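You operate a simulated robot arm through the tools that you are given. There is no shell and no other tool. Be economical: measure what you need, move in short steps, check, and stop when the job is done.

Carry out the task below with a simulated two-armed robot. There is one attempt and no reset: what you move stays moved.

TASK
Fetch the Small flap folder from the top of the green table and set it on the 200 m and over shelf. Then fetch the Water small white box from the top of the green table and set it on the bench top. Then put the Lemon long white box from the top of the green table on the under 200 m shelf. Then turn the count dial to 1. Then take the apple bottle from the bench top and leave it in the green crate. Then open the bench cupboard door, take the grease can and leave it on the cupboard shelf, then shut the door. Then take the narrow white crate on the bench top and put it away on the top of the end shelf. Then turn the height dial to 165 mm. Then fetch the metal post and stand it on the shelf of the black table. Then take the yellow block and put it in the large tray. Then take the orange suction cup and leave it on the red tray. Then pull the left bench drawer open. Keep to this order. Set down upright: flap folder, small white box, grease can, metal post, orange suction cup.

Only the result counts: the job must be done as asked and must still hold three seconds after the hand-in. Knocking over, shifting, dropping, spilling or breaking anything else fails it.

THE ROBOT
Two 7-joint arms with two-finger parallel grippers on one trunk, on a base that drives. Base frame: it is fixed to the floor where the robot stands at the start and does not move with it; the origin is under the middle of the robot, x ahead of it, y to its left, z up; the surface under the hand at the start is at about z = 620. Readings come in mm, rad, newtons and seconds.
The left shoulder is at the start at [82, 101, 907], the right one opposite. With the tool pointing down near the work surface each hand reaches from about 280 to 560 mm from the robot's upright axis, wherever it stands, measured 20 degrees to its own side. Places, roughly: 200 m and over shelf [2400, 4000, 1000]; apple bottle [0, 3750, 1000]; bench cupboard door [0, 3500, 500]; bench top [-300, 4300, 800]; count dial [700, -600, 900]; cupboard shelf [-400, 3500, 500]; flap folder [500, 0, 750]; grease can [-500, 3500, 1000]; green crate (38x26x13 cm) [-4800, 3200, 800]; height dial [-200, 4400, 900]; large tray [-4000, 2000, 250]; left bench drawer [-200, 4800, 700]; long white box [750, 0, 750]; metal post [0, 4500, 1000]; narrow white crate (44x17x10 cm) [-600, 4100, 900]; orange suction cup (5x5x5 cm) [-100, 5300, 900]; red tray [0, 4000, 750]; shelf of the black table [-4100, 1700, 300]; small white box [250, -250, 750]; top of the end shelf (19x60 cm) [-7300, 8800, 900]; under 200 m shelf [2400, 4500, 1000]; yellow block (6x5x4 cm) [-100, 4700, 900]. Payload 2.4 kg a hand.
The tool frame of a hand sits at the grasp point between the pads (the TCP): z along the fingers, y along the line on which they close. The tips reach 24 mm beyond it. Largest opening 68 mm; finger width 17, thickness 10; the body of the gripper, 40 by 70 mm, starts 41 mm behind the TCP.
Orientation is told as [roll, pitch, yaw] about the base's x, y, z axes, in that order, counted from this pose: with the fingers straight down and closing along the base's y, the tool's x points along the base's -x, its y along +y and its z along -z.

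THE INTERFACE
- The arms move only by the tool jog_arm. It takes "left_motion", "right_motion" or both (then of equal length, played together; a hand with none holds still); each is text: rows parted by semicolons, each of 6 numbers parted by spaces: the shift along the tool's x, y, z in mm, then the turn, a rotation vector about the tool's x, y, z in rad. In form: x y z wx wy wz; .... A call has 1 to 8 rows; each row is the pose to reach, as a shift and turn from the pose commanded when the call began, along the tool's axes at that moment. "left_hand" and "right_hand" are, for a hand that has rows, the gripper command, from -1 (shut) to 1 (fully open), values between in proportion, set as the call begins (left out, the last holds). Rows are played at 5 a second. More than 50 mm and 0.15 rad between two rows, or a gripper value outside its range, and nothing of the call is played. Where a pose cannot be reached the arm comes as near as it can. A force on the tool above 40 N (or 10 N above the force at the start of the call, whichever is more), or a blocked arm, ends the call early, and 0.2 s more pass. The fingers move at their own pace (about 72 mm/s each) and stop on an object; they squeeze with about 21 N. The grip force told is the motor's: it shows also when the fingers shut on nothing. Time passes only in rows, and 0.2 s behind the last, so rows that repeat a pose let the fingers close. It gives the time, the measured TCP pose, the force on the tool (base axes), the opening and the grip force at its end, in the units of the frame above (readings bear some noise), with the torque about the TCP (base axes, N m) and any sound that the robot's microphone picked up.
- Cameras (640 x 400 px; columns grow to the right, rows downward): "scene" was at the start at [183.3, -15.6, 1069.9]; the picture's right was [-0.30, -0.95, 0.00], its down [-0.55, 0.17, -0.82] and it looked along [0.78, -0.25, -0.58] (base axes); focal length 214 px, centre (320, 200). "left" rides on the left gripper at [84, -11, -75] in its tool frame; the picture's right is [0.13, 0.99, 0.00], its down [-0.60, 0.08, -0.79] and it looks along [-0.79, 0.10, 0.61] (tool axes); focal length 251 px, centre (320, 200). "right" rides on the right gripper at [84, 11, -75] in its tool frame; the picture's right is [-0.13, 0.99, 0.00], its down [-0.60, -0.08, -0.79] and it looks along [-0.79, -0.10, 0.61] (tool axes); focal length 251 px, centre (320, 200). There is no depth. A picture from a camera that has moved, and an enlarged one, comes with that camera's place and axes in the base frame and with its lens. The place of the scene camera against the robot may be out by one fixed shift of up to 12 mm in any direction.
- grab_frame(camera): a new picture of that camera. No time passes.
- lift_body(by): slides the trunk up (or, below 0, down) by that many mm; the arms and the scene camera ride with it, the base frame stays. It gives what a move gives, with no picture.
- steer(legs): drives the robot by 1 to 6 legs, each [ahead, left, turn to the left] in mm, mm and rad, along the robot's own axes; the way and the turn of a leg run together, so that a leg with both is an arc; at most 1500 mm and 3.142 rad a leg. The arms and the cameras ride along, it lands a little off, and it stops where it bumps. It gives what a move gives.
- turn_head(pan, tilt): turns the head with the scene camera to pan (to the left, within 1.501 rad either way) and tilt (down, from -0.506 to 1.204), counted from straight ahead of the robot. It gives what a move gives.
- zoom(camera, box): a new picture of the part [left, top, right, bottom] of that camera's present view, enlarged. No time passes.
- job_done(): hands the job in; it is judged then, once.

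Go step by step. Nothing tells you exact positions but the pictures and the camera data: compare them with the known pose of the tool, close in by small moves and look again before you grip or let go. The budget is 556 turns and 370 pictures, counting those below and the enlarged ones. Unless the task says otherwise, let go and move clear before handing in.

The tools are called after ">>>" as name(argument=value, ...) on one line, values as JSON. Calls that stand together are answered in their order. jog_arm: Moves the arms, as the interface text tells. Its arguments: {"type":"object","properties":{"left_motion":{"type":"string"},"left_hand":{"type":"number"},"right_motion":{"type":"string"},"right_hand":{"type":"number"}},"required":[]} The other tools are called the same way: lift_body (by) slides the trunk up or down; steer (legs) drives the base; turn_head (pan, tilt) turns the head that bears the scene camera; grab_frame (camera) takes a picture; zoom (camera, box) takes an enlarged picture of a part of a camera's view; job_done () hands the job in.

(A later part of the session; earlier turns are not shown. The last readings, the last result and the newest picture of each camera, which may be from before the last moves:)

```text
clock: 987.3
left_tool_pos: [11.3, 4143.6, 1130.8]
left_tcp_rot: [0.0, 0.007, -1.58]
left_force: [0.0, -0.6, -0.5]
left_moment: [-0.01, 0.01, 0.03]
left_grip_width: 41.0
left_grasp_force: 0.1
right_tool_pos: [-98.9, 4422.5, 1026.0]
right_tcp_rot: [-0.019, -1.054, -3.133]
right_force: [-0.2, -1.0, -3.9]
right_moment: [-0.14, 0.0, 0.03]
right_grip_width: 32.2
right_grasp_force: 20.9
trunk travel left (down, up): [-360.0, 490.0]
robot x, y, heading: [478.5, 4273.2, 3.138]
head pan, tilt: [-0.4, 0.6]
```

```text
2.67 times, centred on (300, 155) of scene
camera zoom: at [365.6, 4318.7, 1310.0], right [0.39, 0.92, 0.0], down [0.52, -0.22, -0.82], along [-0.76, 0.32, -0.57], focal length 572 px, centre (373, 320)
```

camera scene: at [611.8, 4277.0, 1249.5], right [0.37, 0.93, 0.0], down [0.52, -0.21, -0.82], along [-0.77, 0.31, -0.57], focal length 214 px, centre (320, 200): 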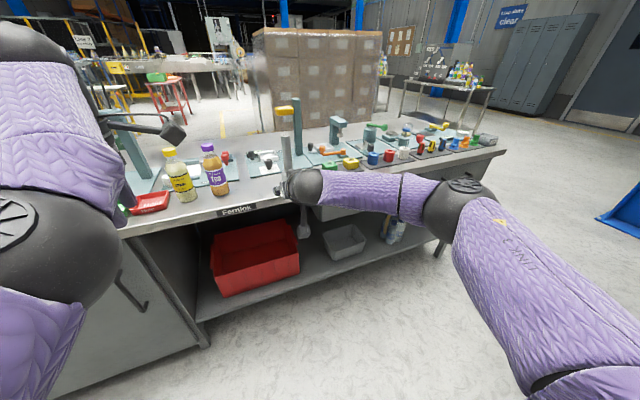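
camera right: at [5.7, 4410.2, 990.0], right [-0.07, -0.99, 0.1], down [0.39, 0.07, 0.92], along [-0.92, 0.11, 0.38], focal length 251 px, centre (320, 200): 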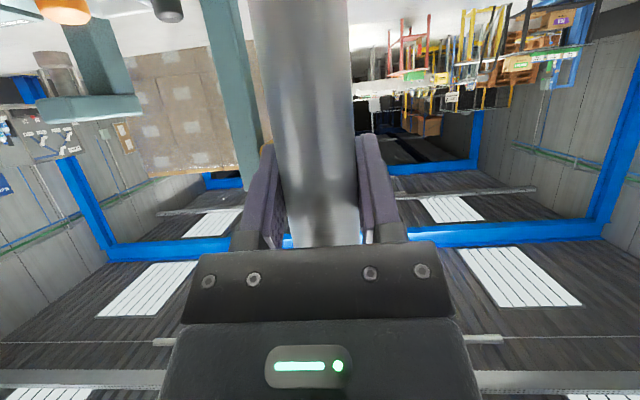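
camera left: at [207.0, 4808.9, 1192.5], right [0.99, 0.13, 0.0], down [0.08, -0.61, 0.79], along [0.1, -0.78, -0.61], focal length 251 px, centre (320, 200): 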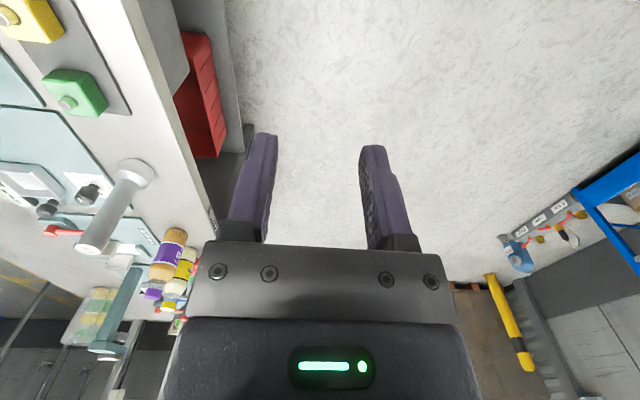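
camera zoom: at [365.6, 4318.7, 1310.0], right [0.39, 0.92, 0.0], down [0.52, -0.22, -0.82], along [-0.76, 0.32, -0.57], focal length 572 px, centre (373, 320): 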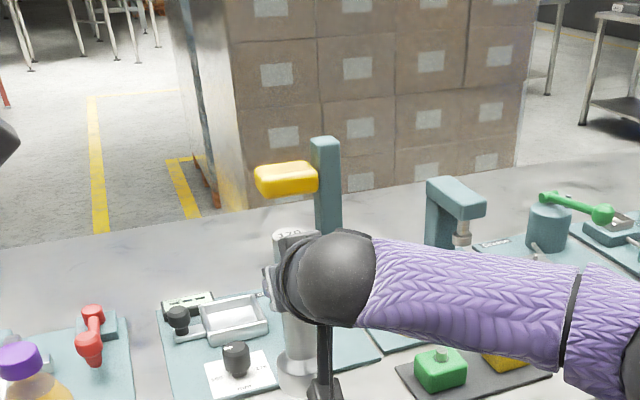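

The post is held upright. I'll drive to the black table in the west, stopping midway to look.

>>> steer(legs=[[-420, 0, 0], [0, 1480, 0], [0, 370, 0], [1200, 0, 0], [1200, 0, 0]])

>>> turn_head(pan=0.1, tilt=0.25)

>>> grab_frame(camera="scene")

>>> zoom(camera="scene", box=[200, 100, 400, 240])

```text
clock: 1010.1
left_tool_pos: [-1934.4, 2301.8, 1130.4]
left_tcp_rot: [-0.002, 0.006, -1.582]
left_force: [0.0, -0.5, 1.0]
left_moment: [0.03, 0.0, -0.01]
left_grip_width: 40.9
left_grasp_force: 0.1
right_tool_pos: [-2046.1, 2580.9, 1028.1]
right_tcp_rot: [-0.017, -1.056, -3.138]
right_force: [0.0, 0.1, -3.7]
right_moment: [-0.01, 0.01, -0.01]
right_grip_width: 32.0
right_grasp_force: 21.3
trunk travel left (down, up): [-360.0, 490.0]
robot x, y, heading: [-1463.1, 2429.6, 3.136]
head pan, tilt: [-0.4, 0.6]
```

```text
clock: 1011.0
left_tool_pos: [-1933.7, 2301.9, 1131.2]
left_tcp_rot: [-0.002, 0.004, -1.582]
left_force: [0.6, -0.8, 0.8]
left_moment: [-0.02, -0.01, 0.01]
left_grip_width: 40.5
left_grasp_force: 0.0
right_tool_pos: [-2045.0, 2580.5, 1027.8]
right_tcp_rot: [-0.017, -1.057, -3.135]
right_force: [-1.3, -0.1, -3.6]
right_moment: [-0.04, 0.04, 0.03]
right_grip_width: 31.9
right_grasp_force: 20.6
trunk travel left (down, up): [-360.0, 490.0]
robot x, y, heading: [-1469.8, 2428.0, 3.133]
head pan, tilt: [0.099, 0.25]
```

```text
118 pictures are left
camera scene: at [-1591.7, 2432.3, 1342.2], right [-0.09, 1.0, 0.0], down [0.25, 0.02, -0.97], along [-0.96, -0.09, -0.25], focal length 214 px, centre (320, 200)
```

scene: 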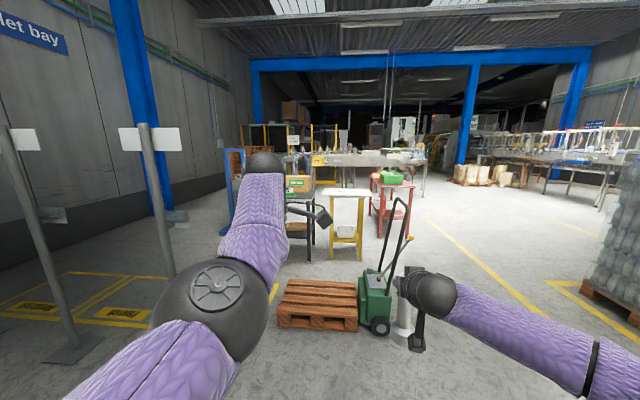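

```text
2.86 times, centred on (300, 170) of scene
camera zoom: at [-1591.7, 2432.3, 1342.2], right [-0.09, 1.0, 0.0], down [0.25, 0.02, -0.97], along [-0.96, -0.09, -0.25], focal length 613 px, centre (377, 286)
```

zoom: 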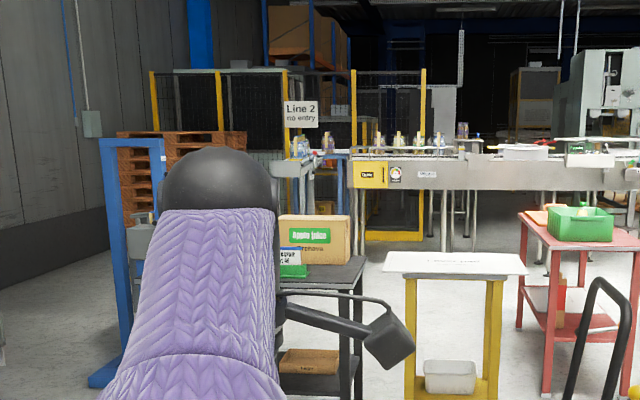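

I'll move south of the pallet jack and approach the black table.

>>> steer(legs=[[0, 980, 0], [1200, 0, 0]])

>>> turn_head(pan=-0.1, tilt=0.35)

>>> grab_frame(camera="scene")

```text
clock: 1019.4
left_tool_pos: [-2591.6, 1339.7, 1129.9]
left_tcp_rot: [0.006, 0.003, -1.594]
left_force: [-0.2, -0.2, -0.2]
left_moment: [-0.01, 0.02, -0.01]
left_grip_width: 40.8
left_grasp_force: 0.0
right_tool_pos: [-2703.8, 1615.8, 1031.7]
right_tcp_rot: [-0.012, -1.061, 3.14]
right_force: [0.7, 0.0, -4.0]
right_moment: [-0.01, 0.01, 0.01]
right_grip_width: 32.3
right_grasp_force: 20.9
trunk travel left (down, up): [-360.0, 490.0]
robot x, y, heading: [-2135.4, 1460.7, 3.133]
head pan, tilt: [0.099, 0.25]
stopped in leg 2: the robot was blocked; the commanded pose is now the measured one
```

```text
clock: 1020.1
left_tool_pos: [-2592.6, 1339.9, 1129.5]
left_tcp_rot: [0.003, 0.006, -1.592]
left_force: [-0.5, 0.4, 0.3]
left_moment: [-0.01, 0.01, -0.01]
left_grip_width: 40.5
left_grasp_force: 0.1
right_tool_pos: [-2704.6, 1617.1, 1032.8]
right_tcp_rot: [-0.009, -1.066, 3.138]
right_force: [0.4, 0.6, -3.8]
right_moment: [0.02, 0.05, -0.01]
right_grip_width: 31.9
right_grasp_force: 21.6
trunk travel left (down, up): [-360.0, 490.0]
robot x, y, heading: [-2137.1, 1460.7, 3.126]
head pan, tilt: [-0.099, 0.351]
```

```text
116 pictures are left
camera scene: at [-2246.1, 1485.3, 1334.4], right [0.11, 0.99, 0.0], down [0.33, -0.04, -0.94], along [-0.94, 0.1, -0.33], focal length 214 px, centre (320, 200)
```

scene: 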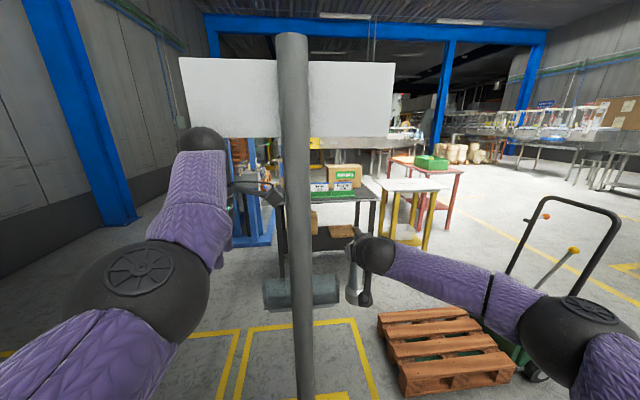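

A sign pole stood in my way at about (-2586, 1475), and I stopped against it. It still stands upright. I'll back off, draw the right hand inward to be narrower, and pass between the two poles (y≈600 and 1475).

>>> steer(legs=[[-450, 0, 0]])

>>> jog_arm(right_motion="0 25 0 0 0 0; 0 50 0 0 0 0; 0 75 0 0 0 0; 0 100 0 0 0 0")

>>> steer(legs=[[0, 470, 0.01]])

>>> turn_head(pan=0.0, tilt=0.3)

>>> grab_frame(camera="scene")

```text
clock: 1022.8
left_tool_pos: [-2153.6, 1333.5, 1124.7]
left_tcp_rot: [0.018, 0.008, -1.596]
left_force: [-0.8, -0.5, -0.1]
left_moment: [0.02, 0.03, -0.05]
left_grip_width: 40.8
left_grasp_force: 0.0
right_tool_pos: [-2262.4, 1611.1, 1026.9]
right_tcp_rot: [-0.016, -1.054, 3.138]
right_force: [-0.2, -0.6, -4.8]
right_moment: [-0.01, 0.04, -0.01]
right_grip_width: 32.3
right_grasp_force: 20.7
trunk travel left (down, up): [-360.0, 490.0]
robot x, y, heading: [-1682.8, 1453.6, 3.126]
head pan, tilt: [-0.099, 0.351]
```

```text
clock: 1023.8
left_tool_pos: [-2154.1, 1332.2, 1123.8]
left_tcp_rot: [0.017, 0.009, -1.595]
left_force: [0.3, 0.9, -0.2]
left_moment: [-0.01, -0.01, -0.01]
left_grip_width: 40.8
left_grasp_force: 0.0
right_tool_pos: [-2264.5, 1510.1, 1024.8]
right_tcp_rot: [-0.018, -1.052, 3.136]
right_force: [-0.2, 0.3, -4.3]
right_moment: [-0.02, 0.01, -0.01]
right_grip_width: 32.3
right_grasp_force: 20.7
trunk travel left (down, up): [-360.0, 490.0]
robot x, y, heading: [-1681.9, 1454.0, 3.13]
head pan, tilt: [-0.099, 0.351]
```

```text
clock: 1026.6
left_tool_pos: [-2160.6, 860.6, 1124.5]
left_tcp_rot: [0.017, 0.009, -1.595]
left_force: [0.0, 0.1, 0.2]
left_moment: [0.0, 0.0, 0.03]
left_grip_width: 41.0
left_grasp_force: 0.0
right_tool_pos: [-2271.5, 1037.2, 1024.4]
right_tcp_rot: [-0.018, -1.054, 3.139]
right_force: [-0.1, -0.4, -4.0]
right_moment: [-0.01, 0.0, 0.04]
right_grip_width: 32.1
right_grasp_force: 21.0
trunk travel left (down, up): [-360.0, 490.0]
robot x, y, heading: [-1692.0, 985.1, 3.129]
head pan, tilt: [-0.099, 0.351]
```

```text
clock: 1027.3
left_tool_pos: [-2160.7, 860.3, 1123.6]
left_tcp_rot: [0.019, 0.007, -1.597]
left_force: [0.1, -0.5, 0.7]
left_moment: [-0.01, -0.01, 0.02]
left_grip_width: 40.8
left_grasp_force: 0.0
right_tool_pos: [-2271.0, 1037.8, 1023.9]
right_tcp_rot: [-0.017, -1.051, 3.138]
right_force: [0.0, 0.8, -4.6]
right_moment: [-0.01, 0.01, 0.0]
right_grip_width: 32.1
right_grasp_force: 21.2
trunk travel left (down, up): [-360.0, 490.0]
robot x, y, heading: [-1690.5, 984.9, 3.125]
head pan, tilt: [0.0, 0.3]
```

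```text
115 pictures are left
camera scene: at [-1817.4, 995.2, 1337.5], right [0.02, 1.0, 0.0], down [0.3, 0.0, -0.95], along [-0.95, 0.01, -0.3], focal length 214 px, centre (320, 200)
```

scene: 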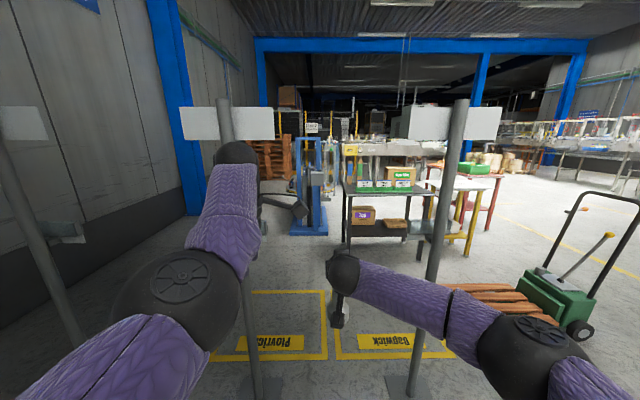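

The poles are at y≈680 and 1490. I'll centre at y≈1042, square up and go through in checked steps.

>>> steer(legs=[[0, -57, 0.015], [300, 0, 0]])

>>> grab_frame(camera="scene")

```text
clock: 1029.9
left_tool_pos: [-2457.0, 906.1, 1123.8]
left_tcp_rot: [0.016, 0.008, -1.573]
left_force: [-0.1, 1.1, 0.6]
left_moment: [0.01, -0.01, -0.03]
left_grip_width: 40.9
left_grasp_force: 0.0
right_tool_pos: [-2573.2, 1080.9, 1024.0]
right_tcp_rot: [-0.016, -1.053, -3.122]
right_force: [0.4, -0.5, -4.2]
right_moment: [0.0, 0.04, 0.01]
right_grip_width: 32.2
right_grasp_force: 21.2
trunk travel left (down, up): [-360.0, 490.0]
robot x, y, heading: [-1993.6, 1036.6, -3.133]
head pan, tilt: [0.0, 0.3]
```

```text
114 pictures are left
camera scene: at [-2117.1, 1048.6, 1337.5], right [-0.01, 1.0, 0.0], down [0.3, 0.0, -0.95], along [-0.95, -0.01, -0.3], focal length 214 px, centre (320, 200)
```

scene: 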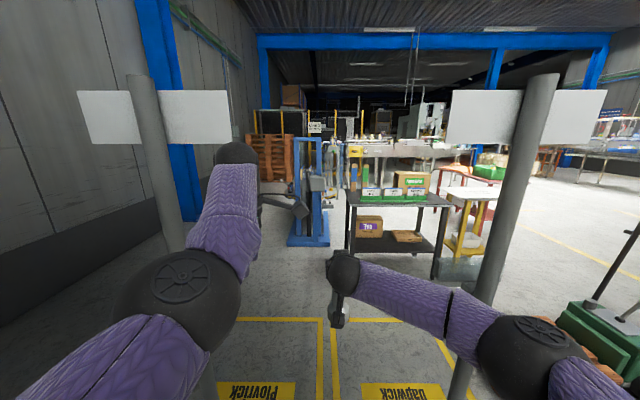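

Left clearance is a bit tighter than the right; I'll shift 32 mm north and continue.

>>> steer(legs=[[0, -34, -0.008], [250, 0, 0]])

>>> grab_frame(camera="scene")

```text
clock: 1032.2
left_tool_pos: [-2709.1, 947.3, 1124.4]
left_tcp_rot: [0.017, 0.008, -1.586]
left_force: [0.0, -0.3, -0.5]
left_moment: [-0.01, 0.0, -0.02]
left_grip_width: 41.0
left_grasp_force: 0.1
right_tool_pos: [-2822.7, 1123.3, 1023.8]
right_tcp_rot: [-0.015, -1.052, -3.134]
right_force: [0.6, 0.0, -4.6]
right_moment: [0.01, 0.03, -0.01]
right_grip_width: 31.9
right_grasp_force: 20.7
trunk travel left (down, up): [-360.0, 490.0]
robot x, y, heading: [-2238.0, 1073.5, 3.136]
head pan, tilt: [0.0, 0.3]
```

```text
113 pictures are left
camera scene: at [-2367.0, 1084.9, 1337.5], right [0.01, 1.0, 0.0], down [0.3, 0.0, -0.95], along [-0.95, 0.01, -0.3], focal length 214 px, centre (320, 200)
```

scene: 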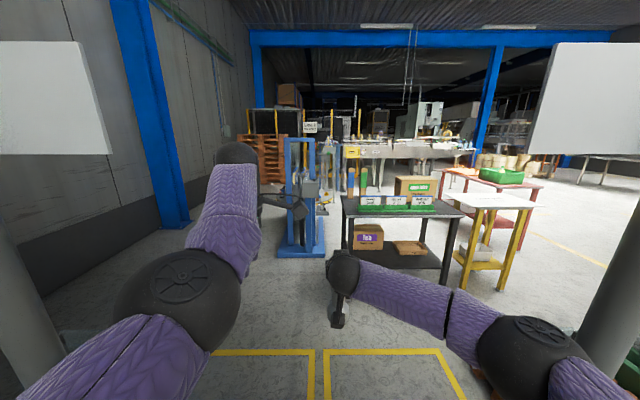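

Elbows are passing the poles with clearance. Continuing ahead with a slight shift.

>>> steer(legs=[[100, -14, 0.005], [400, 0, 0]])

>>> steer(legs=[[450, 0, 0]])

>>> turn_head(pan=-0.4, tilt=0.5)

>>> grab_frame(camera="scene")

```text
clock: 1035.4
left_tool_pos: [-3202.9, 957.2, 1125.8]
left_tcp_rot: [0.017, 0.009, -1.577]
left_force: [0.2, -0.8, 0.0]
left_moment: [0.03, 0.02, 0.0]
left_grip_width: 40.7
left_grasp_force: 0.1
right_tool_pos: [-3317.9, 1133.0, 1023.9]
right_tcp_rot: [-0.019, -1.053, -3.124]
right_force: [0.2, 0.8, -4.1]
right_moment: [0.0, 0.04, 0.01]
right_grip_width: 32.0
right_grasp_force: 20.6
trunk travel left (down, up): [-360.0, 490.0]
robot x, y, heading: [-2740.1, 1087.7, -3.141]
head pan, tilt: [0.0, 0.3]
```

```text
clock: 1038.2
left_tool_pos: [-3662.6, 956.3, 1124.0]
left_tcp_rot: [0.016, 0.009, -1.58]
left_force: [-0.9, -0.4, 1.4]
left_moment: [-0.02, -0.03, -0.02]
left_grip_width: 40.8
left_grasp_force: 0.1
right_tool_pos: [-3776.0, 1131.6, 1022.8]
right_tcp_rot: [-0.018, -1.052, -3.126]
right_force: [0.0, -0.5, -4.7]
right_moment: [0.0, -0.01, 0.04]
right_grip_width: 32.0
right_grasp_force: 21.2
trunk travel left (down, up): [-360.0, 490.0]
robot x, y, heading: [-3193.5, 1086.9, -3.141]
head pan, tilt: [0.0, 0.3]
```

```text
clock: 1039.0
left_tool_pos: [-3659.8, 955.9, 1124.1]
left_tcp_rot: [0.016, 0.009, -1.58]
left_force: [0.0, 0.4, -0.1]
left_moment: [-0.01, -0.03, 0.0]
left_grip_width: 40.8
left_grasp_force: 0.1
right_tool_pos: [-3775.1, 1133.0, 1023.4]
right_tcp_rot: [-0.02, -1.053, -3.129]
right_force: [-0.4, -0.1, -3.8]
right_moment: [0.05, 0.03, 0.01]
right_grip_width: 31.7
right_grasp_force: 20.9
trunk travel left (down, up): [-360.0, 490.0]
robot x, y, heading: [-3190.8, 1087.5, -3.14]
head pan, tilt: [-0.4, 0.499]
```

```text
112 pictures are left
camera scene: at [-3310.4, 1132.6, 1319.2], right [0.39, 0.92, 0.0], down [0.44, -0.19, -0.88], along [-0.81, 0.34, -0.48], focal length 214 px, centre (320, 200)
```

scene: 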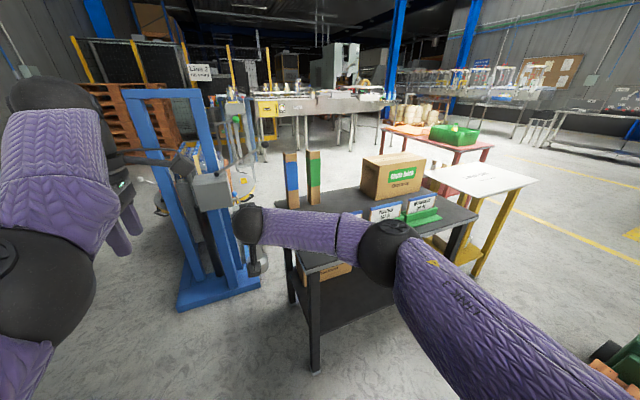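

The black table is ahead to the right (front x≈-3832, top z≈775, lower shelf z≈325). I'll back up a bit and strafe in front of it.

>>> steer(legs=[[-280, 0, 0], [0, -500, 0]])

>>> turn_head(pan=0.0, tilt=0.7)

>>> grab_frame(camera="scene")

>>> grab_frame(camera="right")

```text
clock: 1043.5
left_tool_pos: [-3388.3, 1447.7, 1124.5]
left_tcp_rot: [0.018, 0.007, -1.57]
left_force: [-0.5, -0.2, -0.8]
left_moment: [0.01, 0.0, -0.02]
left_grip_width: 40.6
left_grasp_force: 0.0
right_tool_pos: [-3503.3, 1620.9, 1023.6]
right_tcp_rot: [-0.014, -1.052, -3.118]
right_force: [-0.5, 0.6, -4.4]
right_moment: [-0.01, 0.04, -0.01]
right_grip_width: 31.8
right_grasp_force: 21.0
trunk travel left (down, up): [-360.0, 490.0]
robot x, y, heading: [-2920.5, 1580.7, -3.132]
head pan, tilt: [-0.4, 0.499]
```

```text
clock: 1044.3
left_tool_pos: [-3389.2, 1447.0, 1124.8]
left_tcp_rot: [0.018, 0.009, -1.57]
left_force: [-0.1, -0.2, -0.2]
left_moment: [0.03, 0.0, 0.02]
left_grip_width: 40.8
left_grasp_force: 0.1
right_tool_pos: [-3503.2, 1621.0, 1023.8]
right_tcp_rot: [-0.019, -1.053, -3.118]
right_force: [-0.5, -0.3, -4.1]
right_moment: [-0.03, -0.01, 0.0]
right_grip_width: 31.8
right_grasp_force: 21.1
trunk travel left (down, up): [-360.0, 490.0]
robot x, y, heading: [-2922.3, 1578.9, -3.135]
head pan, tilt: [0.0, 0.7]
```

```text
111 pictures are left
camera scene: at [-3039.6, 1590.3, 1301.5], right [-0.01, 1.0, 0.0], down [0.64, 0.01, -0.76], along [-0.76, -0.01, -0.64], focal length 214 px, centre (320, 200)
```

scene: 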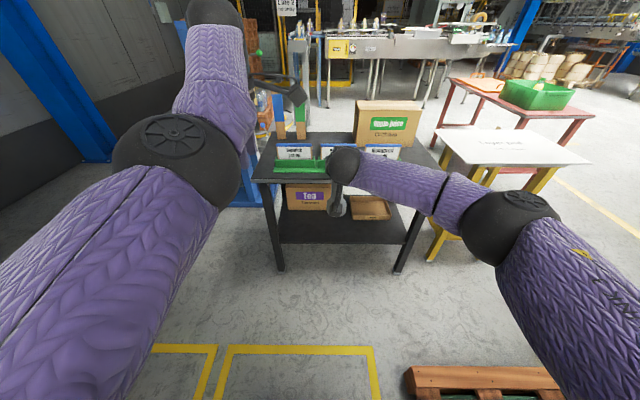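

```text
110 pictures are left
camera right: at [-3397.5, 1610.0, 987.7], right [-0.06, -0.99, 0.1], down [0.39, 0.07, 0.92], along [-0.92, 0.09, 0.38], focal length 251 px, centre (320, 200)
```

right: 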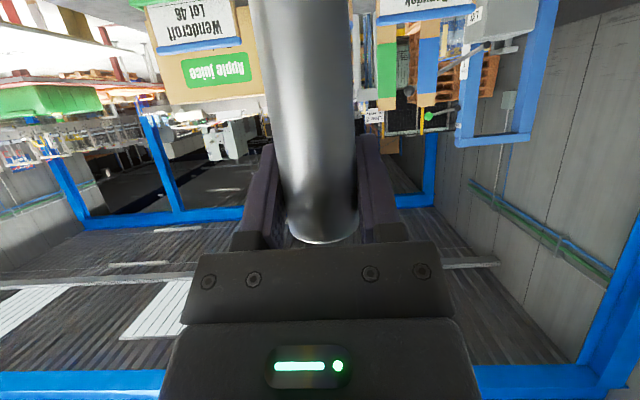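

There is free space at the front of the lower shelf (x −3819…−4000). I'll lower the trunk, then lower the right hand further and move the left hand out of the way.

>>> lift_body(by=-350)

>>> jog_arm(right_motion="35 0 20 0 0 0; 70 0 40 0 0 0; 105 0 60 0 0 0; 140 0 80 0 0 0; 165 0 94 0 0 0", left_motion="-25 5 -15 0 0 0; -50 10 -30 0 0 0; -75 15 -45 0 0 0; -100 20 -60 0 0 0; -130 25 -75 0 0 0")

>>> grab_frame(camera="scene")

```text
clock: 1047.8
left_tool_pos: [-3429.9, 1445.0, 656.4]
left_tcp_rot: [0.291, 0.011, -1.567]
left_force: [-0.1, -0.2, -0.2]
left_moment: [-0.01, 0.0, 0.0]
left_grip_width: 40.8
left_grasp_force: 0.0
right_tool_pos: [-3503.3, 1621.4, 673.4]
right_tcp_rot: [-0.015, -1.053, -3.119]
right_force: [-0.3, -0.7, -3.5]
right_moment: [0.01, 0.01, 0.01]
right_grip_width: 31.8
right_grasp_force: 21.0
trunk travel left (down, up): [-10.0, 840.0]
robot x, y, heading: [-2921.4, 1577.0, -3.13]
head pan, tilt: [0.0, 0.7]
```

```text
clock: 1049.0
left_tool_pos: [-3421.5, 1314.4, 735.0]
left_tcp_rot: [0.291, 0.011, -1.567]
left_force: [0.3, -0.4, 0.2]
left_moment: [0.01, -0.02, 0.0]
left_grip_width: 41.0
left_grasp_force: 0.0
left hand out of reach, approached as far as the arm can: row 5
right_tool_pos: [-3503.6, 1622.3, 484.8]
right_tcp_rot: [-0.018, -1.052, -3.119]
right_force: [-0.3, 0.3, -3.7]
right_moment: [0.04, 0.04, 0.04]
right_grip_width: 31.7
right_grasp_force: 21.6
trunk travel left (down, up): [-10.0, 840.0]
robot x, y, heading: [-2921.1, 1582.4, -3.133]
head pan, tilt: [0.0, 0.7]
```

```text
109 pictures are left
camera scene: at [-3136.9, 1589.3, 942.2], right [-0.01, 1.0, 0.0], down [0.64, 0.01, -0.76], along [-0.76, -0.01, -0.64], focal length 214 px, centre (320, 200)
```

scene: 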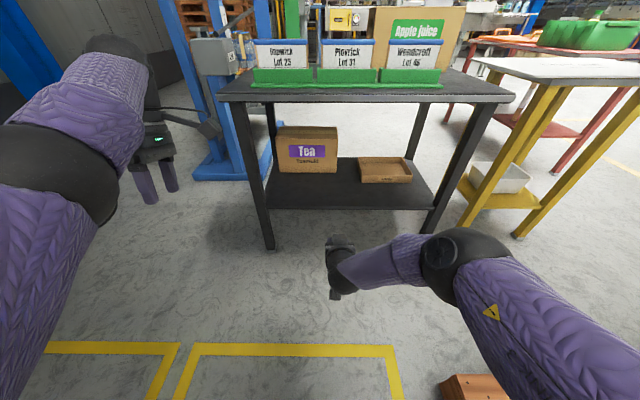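

>>> jog_arm(left_motion="0 25 -5 0 0 0; 0 50 -10 0 0 0; 0 75 -15 0 0 0; 0 100 -20 0 0 0")

>>> steer(legs=[[250, 0, 0]])

>>> grab_frame(camera="scene")

>>> grab_frame(camera="right")

```text
clock: 1050.0
left_tool_pos: [-3329.7, 1315.2, 782.9]
left_tcp_rot: [0.289, 0.01, -1.568]
left_force: [0.0, -0.2, -0.4]
left_moment: [0.02, 0.0, 0.01]
left_grip_width: 40.8
left_grasp_force: 0.0
right_tool_pos: [-3501.7, 1622.6, 484.1]
right_tcp_rot: [-0.016, -1.05, -3.12]
right_force: [0.2, -1.2, -4.3]
right_moment: [0.0, 0.01, -0.01]
right_grip_width: 31.8
right_grasp_force: 21.4
trunk travel left (down, up): [-10.0, 840.0]
robot x, y, heading: [-2922.5, 1582.3, -3.13]
head pan, tilt: [0.0, 0.7]
```

```text
clock: 1051.8
left_tool_pos: [-3583.1, 1310.8, 782.3]
left_tcp_rot: [0.29, 0.01, -1.564]
left_force: [0.8, -0.3, -0.1]
left_moment: [-0.02, 0.03, 0.02]
left_grip_width: 40.9
left_grasp_force: 0.0
right_tool_pos: [-3755.6, 1616.5, 485.1]
right_tcp_rot: [-0.017, -1.051, -3.116]
right_force: [0.6, -0.1, -4.4]
right_moment: [0.0, -0.01, -0.02]
right_grip_width: 31.8
right_grasp_force: 21.1
trunk travel left (down, up): [-10.0, 840.0]
robot x, y, heading: [-3172.3, 1576.7, -3.13]
head pan, tilt: [0.0, 0.7]
```

```text
108 pictures are left
camera scene: at [-3389.6, 1585.5, 942.2], right [-0.01, 1.0, 0.0], down [0.64, 0.01, -0.76], along [-0.76, -0.01, -0.64], focal length 214 px, centre (320, 200)
```

scene: 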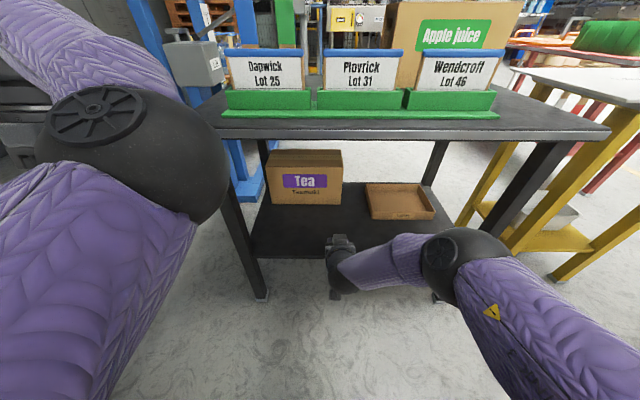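

```text
107 pictures are left
camera right: at [-3649.5, 1606.4, 447.0], right [-0.05, -0.99, 0.1], down [0.39, 0.07, 0.92], along [-0.92, 0.09, 0.38], focal length 251 px, centre (320, 200)
```

right: 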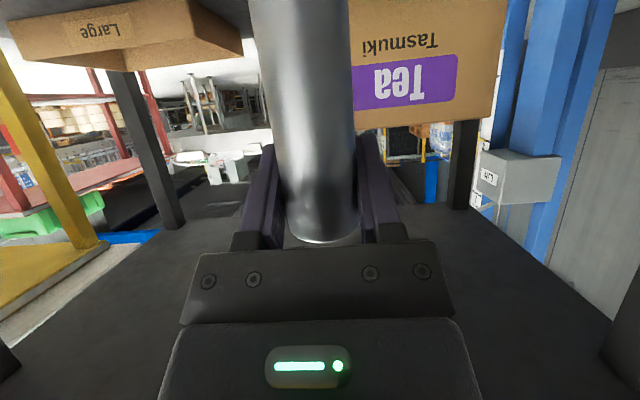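

The left elbow would meet the table corner. I'll back off, bring the left arm in, and approach with the robot turned ~0.45 rad left so the right hand leads.

>>> steer(legs=[[-250, 0, 0]])

>>> jog_arm(left_motion="30 0 0 0.1 0 0; 60 0 0 0.2 0 0; 90 0 0 0.29 0 0; 120 0 0 0.29 0 0; 130 0 0 0.29 0 0")

>>> steer(legs=[[0, 0, 0.45]])

>>> grab_frame(camera="scene")

```text
clock: 1053.6
left_tool_pos: [-3333.6, 1314.6, 783.7]
left_tcp_rot: [0.29, 0.011, -1.561]
left_force: [-0.4, 0.9, -0.7]
left_moment: [0.0, 0.02, -0.01]
left_grip_width: 41.0
left_grasp_force: 0.0
right_tool_pos: [-3508.1, 1620.7, 483.0]
right_tcp_rot: [-0.019, -1.049, -3.111]
right_force: [-0.1, 0.1, -4.5]
right_moment: [-0.03, 0.02, 0.01]
right_grip_width: 31.9
right_grasp_force: 21.0
trunk travel left (down, up): [-10.0, 840.0]
robot x, y, heading: [-2926.6, 1582.9, -3.129]
head pan, tilt: [0.0, 0.7]
```

```text
clock: 1055.0
left_tool_pos: [-3375.2, 1403.7, 756.6]
left_tcp_rot: [0.085, 0.027, -1.548]
left_force: [0.4, -0.1, -0.2]
left_moment: [0.01, -0.01, 0.0]
left_grip_width: 41.0
left_grasp_force: 0.1
left hand out of reach, approached as far as the arm can: row 1, 2, 3, 4, 5
right_tool_pos: [-3507.4, 1619.9, 485.5]
right_tcp_rot: [-0.018, -1.05, -3.113]
right_force: [0.7, -0.5, -3.3]
right_moment: [0.0, 0.01, 0.02]
right_grip_width: 31.8
right_grasp_force: 20.9
trunk travel left (down, up): [-10.0, 840.0]
robot x, y, heading: [-2921.9, 1584.1, -3.127]
head pan, tilt: [0.0, 0.7]
stopped in row 5 (left hand): the arm was blocked; the commanded pose is now the measured one
```

```text
clock: 1056.7
left_tool_pos: [-3254.2, 1226.8, 757.3]
left_tcp_rot: [0.086, 0.028, -1.097]
left_force: [-0.9, -0.4, -0.1]
left_moment: [0.02, -0.04, -0.01]
left_grip_width: 41.0
left_grasp_force: 0.0
right_tool_pos: [-3467.2, 1362.2, 482.4]
right_tcp_rot: [-0.018, -1.051, -2.664]
right_force: [0.6, 0.1, -3.9]
right_moment: [-0.01, 0.03, 0.0]
right_grip_width: 31.8
right_grasp_force: 21.1
trunk travel left (down, up): [-10.0, 840.0]
robot x, y, heading: [-2923.9, 1580.3, -2.678]
head pan, tilt: [0.0, 0.7]
```

```text
106 pictures are left
camera scene: at [-3117.5, 1490.1, 943.3], right [-0.48, 0.88, 0.0], down [0.56, 0.3, -0.77], along [-0.68, -0.37, -0.64], focal length 214 px, centre (320, 200)
```

scene: 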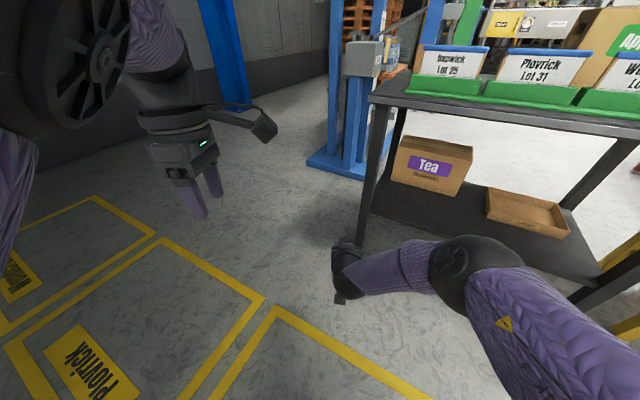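

>>> steer(legs=[[230, -172, 0]])

>>> grab_frame(camera="scene")

>>> grab_frame(camera="right")

```text
clock: 1058.7
left_tool_pos: [-3538.8, 1274.3, 758.2]
left_tcp_rot: [0.086, 0.028, -1.095]
left_force: [1.5, 1.1, 0.4]
left_moment: [0.0, 0.01, -0.01]
left_grip_width: 40.8
left_grasp_force: 0.1
right_tool_pos: [-3753.1, 1411.8, 483.0]
right_tcp_rot: [-0.019, -1.051, -2.662]
right_force: [-0.4, -0.6, -3.3]
right_moment: [-0.01, 0.04, 0.0]
right_grip_width: 31.7
right_grasp_force: 20.9
trunk travel left (down, up): [-10.0, 840.0]
robot x, y, heading: [-3215.3, 1632.2, -2.671]
head pan, tilt: [0.0, 0.7]
```

```text
105 pictures are left
camera scene: at [-3403.7, 1539.8, 943.1], right [-0.48, 0.88, 0.0], down [0.56, 0.3, -0.77], along [-0.68, -0.37, -0.64], focal length 214 px, centre (320, 200)
```

scene: 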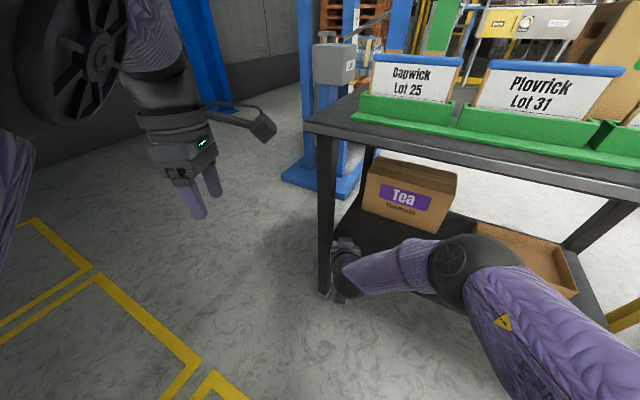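

```text
104 pictures are left
camera right: at [-3653.2, 1448.6, 446.9], right [0.39, -0.92, 0.1], down [0.32, 0.24, 0.92], along [-0.87, -0.32, 0.38], focal length 251 px, centre (320, 200)
```

right: 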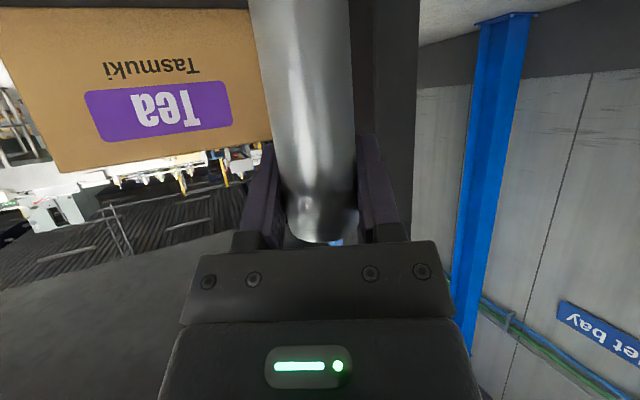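

>>> steer(legs=[[114, -90, 0]])

>>> grab_frame(camera="scene")

>>> grab_frame(camera="right")

```text
clock: 1060.1
left_tool_pos: [-3683.4, 1304.8, 756.6]
left_tcp_rot: [0.086, 0.028, -1.098]
left_force: [-0.6, 0.0, 0.0]
left_moment: [-0.03, 0.0, -0.01]
left_grip_width: 40.9
left_grasp_force: 0.1
right_tool_pos: [-3895.3, 1443.3, 483.3]
right_tcp_rot: [-0.018, -1.05, -2.663]
right_force: [0.2, 0.0, -4.4]
right_moment: [0.01, 0.04, -0.03]
right_grip_width: 32.1
right_grasp_force: 21.0
trunk travel left (down, up): [-10.0, 840.0]
robot x, y, heading: [-3358.3, 1659.5, -2.674]
head pan, tilt: [0.0, 0.7]
```

```text
103 pictures are left
camera scene: at [-3547.3, 1569.7, 943.0], right [-0.47, 0.88, 0.0], down [0.56, 0.3, -0.77], along [-0.68, -0.36, -0.64], focal length 214 px, centre (320, 200)
```

scene: 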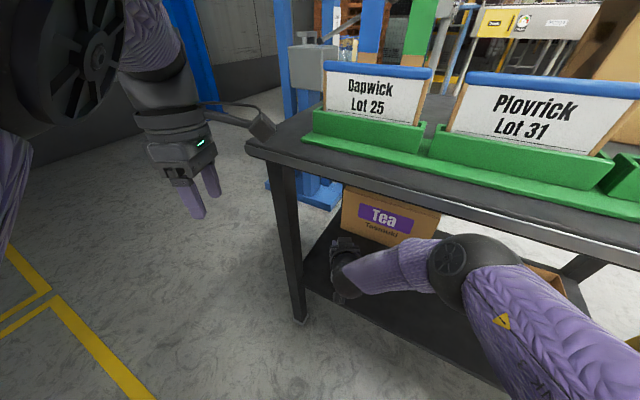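

```text
102 pictures are left
camera right: at [-3796.8, 1478.6, 446.9], right [0.39, -0.92, 0.1], down [0.32, 0.24, 0.92], along [-0.87, -0.32, 0.38], focal length 251 px, centre (320, 200)
```

right: 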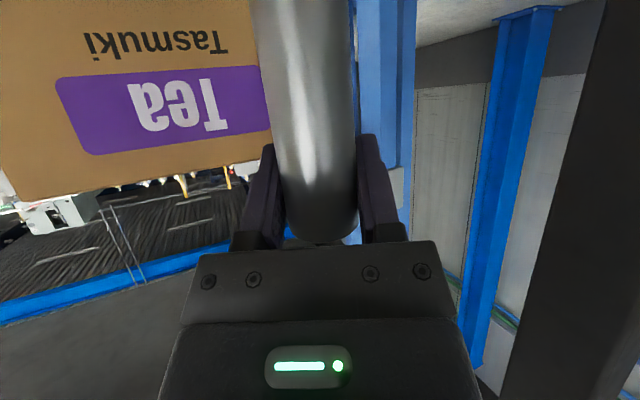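

The post is over the shelf. Lowering with the arm in small steps.

>>> jog_arm(right_motion="9 0 5 0 0 0; 17 0 10 0 0 0; 24 0 14 0 0 0")

>>> jog_arm(right_motion="2.6 0 1.5 0 0 0; 5.2 0 3 0 0 0")

>>> jog_arm(right_motion="2.6 0 1.5 0 0 0; 5.2 0 3 0 0 0")

```text
clock: 1060.9
left_tool_pos: [-3683.9, 1306.5, 757.7]
left_tcp_rot: [0.085, 0.028, -1.099]
left_force: [0.5, 0.4, 0.7]
left_moment: [-0.03, 0.01, 0.0]
left_grip_width: 40.8
left_grasp_force: 0.0
right_tool_pos: [-3898.4, 1436.0, 459.9]
right_tcp_rot: [-0.026, -1.052, -2.662]
right_force: [-1.2, 5.9, 22.6]
right_moment: [0.43, 0.3, -0.04]
right_grip_width: 32.0
right_grasp_force: 20.8
right hand out of reach, approached as far as the arm can: row 2, 3
trunk travel left (down, up): [-10.0, 840.0]
robot x, y, heading: [-3356.1, 1661.9, -2.676]
head pan, tilt: [0.0, 0.7]
```

```text
clock: 1061.5
left_tool_pos: [-3682.1, 1305.0, 758.3]
left_tcp_rot: [0.086, 0.029, -1.099]
left_force: [-0.4, 0.3, 0.0]
left_moment: [-0.01, 0.04, -0.02]
left_grip_width: 40.5
left_grasp_force: 0.1
right_tool_pos: [-3898.5, 1433.6, 454.1]
right_tcp_rot: [-0.023, -1.049, -2.663]
right_force: [-1.4, 6.4, 21.7]
right_moment: [0.44, 0.27, -0.04]
right_grip_width: 32.2
right_grasp_force: 20.9
trunk travel left (down, up): [-10.0, 840.0]
robot x, y, heading: [-3357.5, 1661.7, -2.674]
head pan, tilt: [0.0, 0.7]
```

```text
clock: 1062.1
left_tool_pos: [-3682.1, 1305.6, 757.7]
left_tcp_rot: [0.085, 0.03, -1.097]
left_force: [0.5, -0.2, 0.0]
left_moment: [0.02, 0.0, -0.04]
left_grip_width: 41.2
left_grasp_force: 0.2
right_tool_pos: [-3899.5, 1432.5, 448.6]
right_tcp_rot: [-0.024, -1.049, -2.663]
right_force: [-1.2, 6.9, 21.5]
right_moment: [0.53, 0.25, -0.03]
right_grip_width: 32.6
right_grasp_force: 20.9
right hand out of reach, approached as far as the arm can: row 2
trunk travel left (down, up): [-10.0, 840.0]
robot x, y, heading: [-3354.0, 1660.4, -2.672]
head pan, tilt: [0.0, 0.7]
```

Contact: the post rests on the shelf. I'll check it's upright before releasing.

>>> jog_arm(right_motion="-2 0 -1 0 0 0; -2 0 -1 0 0 0")

>>> grab_frame(camera="right")

>>> zoom(camera="scene", box=[240, 170, 480, 340])

```text
clock: 1062.7
left_tool_pos: [-3682.4, 1304.8, 756.6]
left_tcp_rot: [0.086, 0.028, -1.097]
left_force: [0.7, -0.1, 0.3]
left_moment: [0.02, 0.0, -0.01]
left_grip_width: 40.6
left_grasp_force: 0.0
right_tool_pos: [-3896.6, 1430.4, 447.4]
right_tcp_rot: [-0.02, -1.044, -2.665]
right_force: [-0.6, 1.4, -0.5]
right_moment: [0.16, 0.12, -0.04]
right_grip_width: 32.1
right_grasp_force: 21.2
trunk travel left (down, up): [-10.0, 840.0]
robot x, y, heading: [-3356.2, 1659.6, -2.674]
head pan, tilt: [0.0, 0.7]
```

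```text
101 pictures are left
camera right: at [-3797.4, 1467.5, 412.4], right [0.38, -0.92, 0.1], down [0.31, 0.23, 0.92], along [-0.87, -0.32, 0.37], focal length 251 px, centre (320, 200)
```

right: 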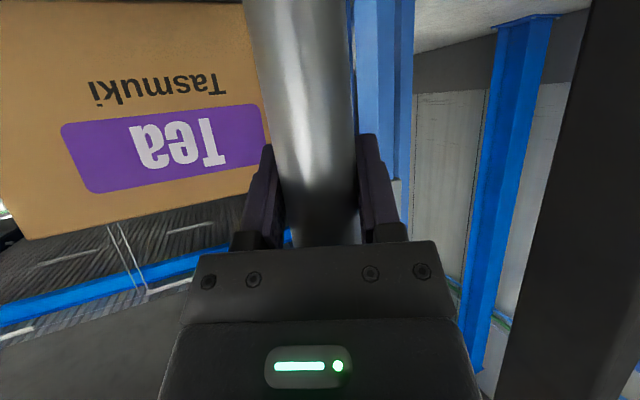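

```text
2.35 times, centred on (360, 255) of scene
camera zoom: at [-3547.3, 1570.0, 942.5], right [-0.47, 0.88, 0.0], down [0.56, 0.3, -0.77], along [-0.68, -0.36, -0.64], focal length 505 px, centre (226, 71)
```

zoom: 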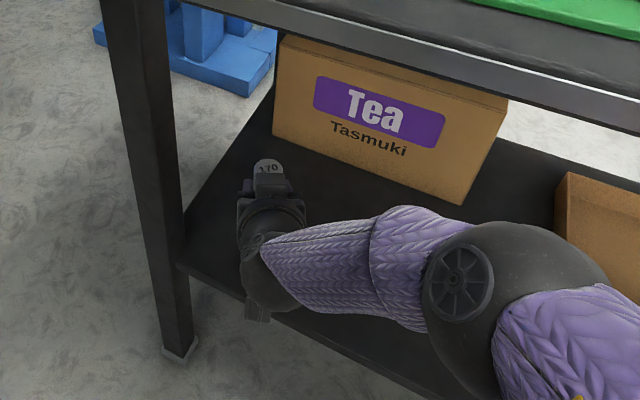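

Upright and well inside. Opening, then backing straight away.

>>> jog_arm(right_motion="0 0 0 0 0 0; 0 0 0 0 0 0; 0 0 0 0 0 0; 0 0 0 0 0 0", right_hand=1)

>>> steer(legs=[[-130, 0, 0]])

>>> grab_frame(camera="right")

```text
clock: 1063.7
left_tool_pos: [-3683.5, 1305.6, 756.9]
left_tcp_rot: [0.087, 0.03, -1.097]
left_force: [-0.5, 0.4, 0.2]
left_moment: [0.0, 0.03, -0.02]
left_grip_width: 40.8
left_grasp_force: 0.0
right_tool_pos: [-3898.3, 1430.8, 450.6]
right_tcp_rot: [-0.023, -1.048, -2.662]
right_force: [0.5, 0.3, 0.5]
right_moment: [-0.01, 0.0, -0.03]
right_grip_width: 67.7
right_grasp_force: 0.0
trunk travel left (down, up): [-10.0, 840.0]
robot x, y, heading: [-3357.1, 1661.2, -2.674]
head pan, tilt: [0.0, 0.7]
```

```text
clock: 1065.0
left_tool_pos: [-3567.9, 1363.2, 756.4]
left_tcp_rot: [0.088, 0.027, -1.099]
left_force: [0.2, 0.0, -0.4]
left_moment: [0.0, 0.03, -0.01]
left_grip_width: 40.9
left_grasp_force: 0.0
right_tool_pos: [-3781.1, 1491.1, 449.9]
right_tcp_rot: [-0.021, -1.047, -2.665]
right_force: [0.2, -0.5, 0.2]
right_moment: [-0.01, -0.02, 0.03]
right_grip_width: 67.7
right_grasp_force: 0.2
trunk travel left (down, up): [-10.0, 840.0]
robot x, y, heading: [-3239.3, 1723.7, -2.676]
head pan, tilt: [0.0, 0.7]
```

```text
99 pictures are left
camera right: at [-3682.2, 1527.1, 413.6], right [0.38, -0.92, 0.1], down [0.32, 0.23, 0.92], along [-0.87, -0.32, 0.38], focal length 251 px, centre (320, 200)
```

right: 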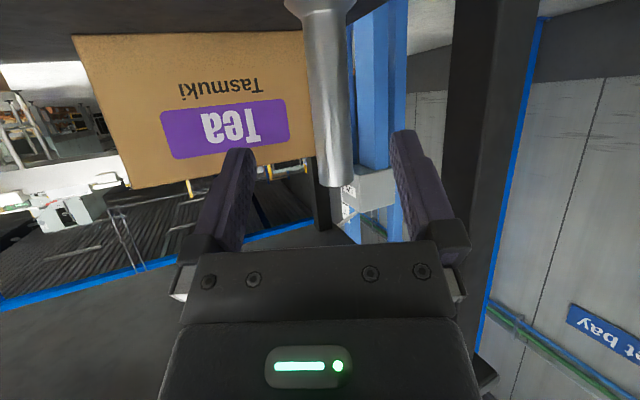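

The post stands on the shelf. The "Large" cardboard tray on this same shelf is the large tray. Now I'll leave via the gap between the poles to fetch the yellow block.

>>> steer(legs=[[0, 330, 0], [0, 0, -0.466], [0, 370, 0]])

>>> lift_body(by=250)

>>> turn_head(pan=1.4, tilt=0.4)

>>> grab_frame(camera="scene")

```text
clock: 1070.4
left_tool_pos: [-3547.3, 887.1, 756.4]
left_tcp_rot: [0.087, 0.029, -1.571]
left_force: [0.0, -0.5, -0.6]
left_moment: [-0.03, -0.02, 0.01]
left_grip_width: 40.7
left_grasp_force: 0.0
right_tool_pos: [-3681.5, 1099.1, 449.9]
right_tcp_rot: [-0.02, -1.047, -3.137]
right_force: [0.5, 0.4, 1.1]
right_moment: [0.0, 0.0, 0.02]
right_grip_width: 67.9
right_grasp_force: 0.1
trunk travel left (down, up): [-10.0, 840.0]
robot x, y, heading: [-3095.3, 1053.4, 3.136]
head pan, tilt: [0.0, 0.7]
```

```text
clock: 1073.0
left_tool_pos: [-3548.7, 888.5, 1006.4]
left_tcp_rot: [0.089, 0.03, -1.57]
left_force: [0.4, 0.0, -0.3]
left_moment: [-0.03, 0.0, 0.0]
left_grip_width: 40.7
left_grasp_force: 0.1
right_tool_pos: [-3690.4, 1098.5, 766.0]
right_tcp_rot: [-0.026, -1.17, -3.133]
right_force: [0.5, -0.4, -0.6]
right_moment: [0.02, 0.02, -0.02]
right_grip_width: 67.8
right_grasp_force: 0.0
trunk travel left (down, up): [-260.0, 590.0]
robot x, y, heading: [-3095.1, 1054.0, 3.136]
head pan, tilt: [0.0, 0.7]
```

```text
clock: 1074.5
left_tool_pos: [-3548.1, 888.2, 1006.3]
left_tcp_rot: [0.085, 0.03, -1.571]
left_force: [-0.1, 0.5, -0.2]
left_moment: [0.03, 0.01, 0.01]
left_grip_width: 40.7
left_grasp_force: 0.1
right_tool_pos: [-3690.9, 1099.9, 767.2]
right_tcp_rot: [-0.026, -1.169, -3.132]
right_force: [0.0, -0.1, -0.3]
right_moment: [0.03, 0.03, 0.0]
right_grip_width: 68.2
right_grasp_force: 0.1
trunk travel left (down, up): [-260.0, 590.0]
robot x, y, heading: [-3096.2, 1053.4, 3.131]
head pan, tilt: [1.4, 0.4]
```

```text
98 pictures are left
camera scene: at [-3163.8, 975.1, 1227.2], right [-0.98, 0.18, 0.0], down [0.07, 0.38, -0.92], along [-0.16, -0.91, -0.39], focal length 214 px, centre (320, 200)
```

scene: 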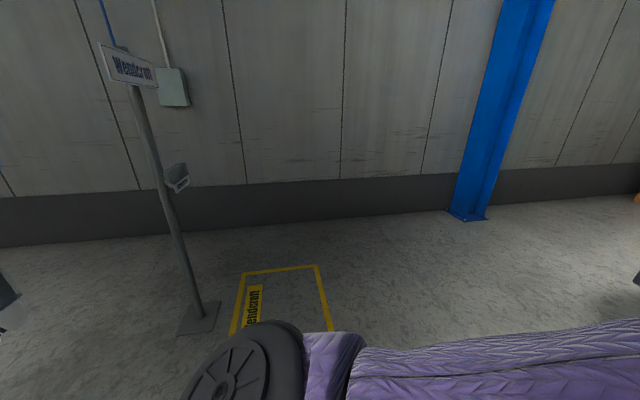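

>>> steer(legs=[[0, -34, 0.012], [-500, 0, 0]])

>>> turn_head(pan=0.0, tilt=0.4)

>>> grab_frame(camera="scene")

```text
clock: 1077.9
left_tool_pos: [-3044.6, 916.5, 1006.1]
left_tcp_rot: [0.088, 0.028, -1.55]
left_force: [-0.6, 0.2, -0.4]
left_moment: [-0.01, 0.01, 0.05]
left_grip_width: 40.7
left_grasp_force: 0.1
right_tool_pos: [-3191.8, 1122.6, 766.3]
right_tcp_rot: [-0.026, -1.17, -3.11]
right_force: [0.8, 0.3, -0.1]
right_moment: [0.0, -0.02, 0.0]
right_grip_width: 68.1
right_grasp_force: 0.0
trunk travel left (down, up): [-260.0, 590.0]
robot x, y, heading: [-2594.3, 1094.4, -3.13]
head pan, tilt: [1.4, 0.4]
```

```text
clock: 1079.5
left_tool_pos: [-3043.5, 916.5, 1006.7]
left_tcp_rot: [0.087, 0.028, -1.549]
left_force: [-0.5, 0.0, 0.2]
left_moment: [0.02, 0.0, 0.0]
left_grip_width: 40.6
left_grasp_force: 0.0
right_tool_pos: [-3192.1, 1123.1, 767.2]
right_tcp_rot: [-0.028, -1.171, -3.11]
right_force: [0.1, -0.4, 0.4]
right_moment: [0.04, 0.0, 0.04]
right_grip_width: 67.9
right_grasp_force: 0.0
trunk travel left (down, up): [-260.0, 590.0]
robot x, y, heading: [-2593.8, 1092.9, -3.134]
head pan, tilt: [0.0, 0.4]
```

```text
97 pictures are left
camera scene: at [-2740.1, 1101.4, 1227.2], right [-0.02, 1.0, 0.0], down [0.39, 0.01, -0.92], along [-0.92, -0.01, -0.39], focal length 214 px, centre (320, 200)
```

scene: 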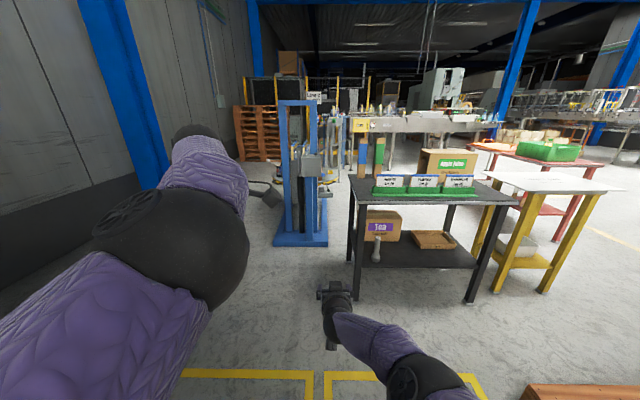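

Passing the poles with clearance (and the post is visible, standing). I'll drive back round to the bench for the yellow block.

>>> steer(legs=[[-1000, 0, 0], [0, -1340, 0.003], [-1270, 0, 0], [-1270, 0, 0], [0, -1100, 0], [0, -1000, 0]])

>>> turn_head(pan=-0.2, tilt=0.5)

>>> grab_frame(camera="scene")

```text
clock: 1113.1
left_tool_pos: [392.3, 4414.2, 1006.5]
left_tcp_rot: [0.086, 0.028, -1.516]
left_force: [0.6, -0.4, 0.8]
left_moment: [-0.01, 0.02, 0.01]
left_grip_width: 40.5
left_grasp_force: 0.0
right_tool_pos: [237.7, 4615.9, 765.7]
right_tcp_rot: [-0.026, -1.169, -3.076]
right_force: [-0.2, -0.7, 0.8]
right_moment: [0.01, 0.01, 0.01]
right_grip_width: 67.8
right_grasp_force: 0.1
trunk travel left (down, up): [-260.0, 590.0]
robot x, y, heading: [834.2, 4606.0, -3.09]
head pan, tilt: [0.0, 0.4]
```

```text
clock: 1113.8
left_tool_pos: [392.0, 4413.9, 1007.3]
left_tcp_rot: [0.087, 0.032, -1.516]
left_force: [0.4, -0.3, 0.0]
left_moment: [0.01, -0.02, -0.03]
left_grip_width: 40.9
left_grasp_force: 0.1
right_tool_pos: [237.4, 4616.2, 767.7]
right_tcp_rot: [-0.024, -1.17, -3.077]
right_force: [0.3, -0.5, 0.6]
right_moment: [-0.04, 0.01, -0.05]
right_grip_width: 68.1
right_grasp_force: 0.1
trunk travel left (down, up): [-260.0, 590.0]
robot x, y, heading: [832.8, 4606.1, -3.091]
head pan, tilt: [-0.201, 0.499]
```

```text
96 pictures are left
camera scene: at [692.7, 4628.1, 1218.1], right [0.15, 0.99, 0.0], down [0.47, -0.07, -0.88], along [-0.87, 0.13, -0.48], focal length 214 px, centre (320, 200)
```

scene: 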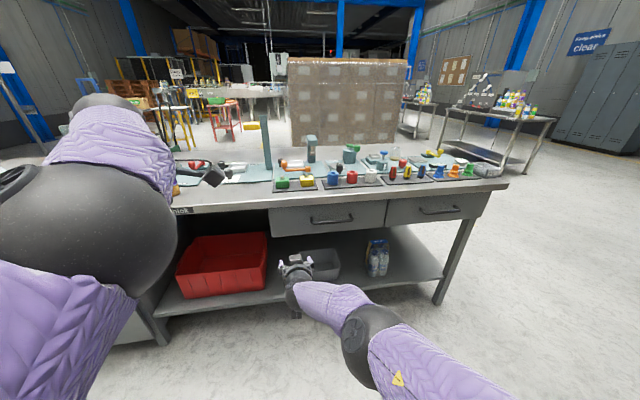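

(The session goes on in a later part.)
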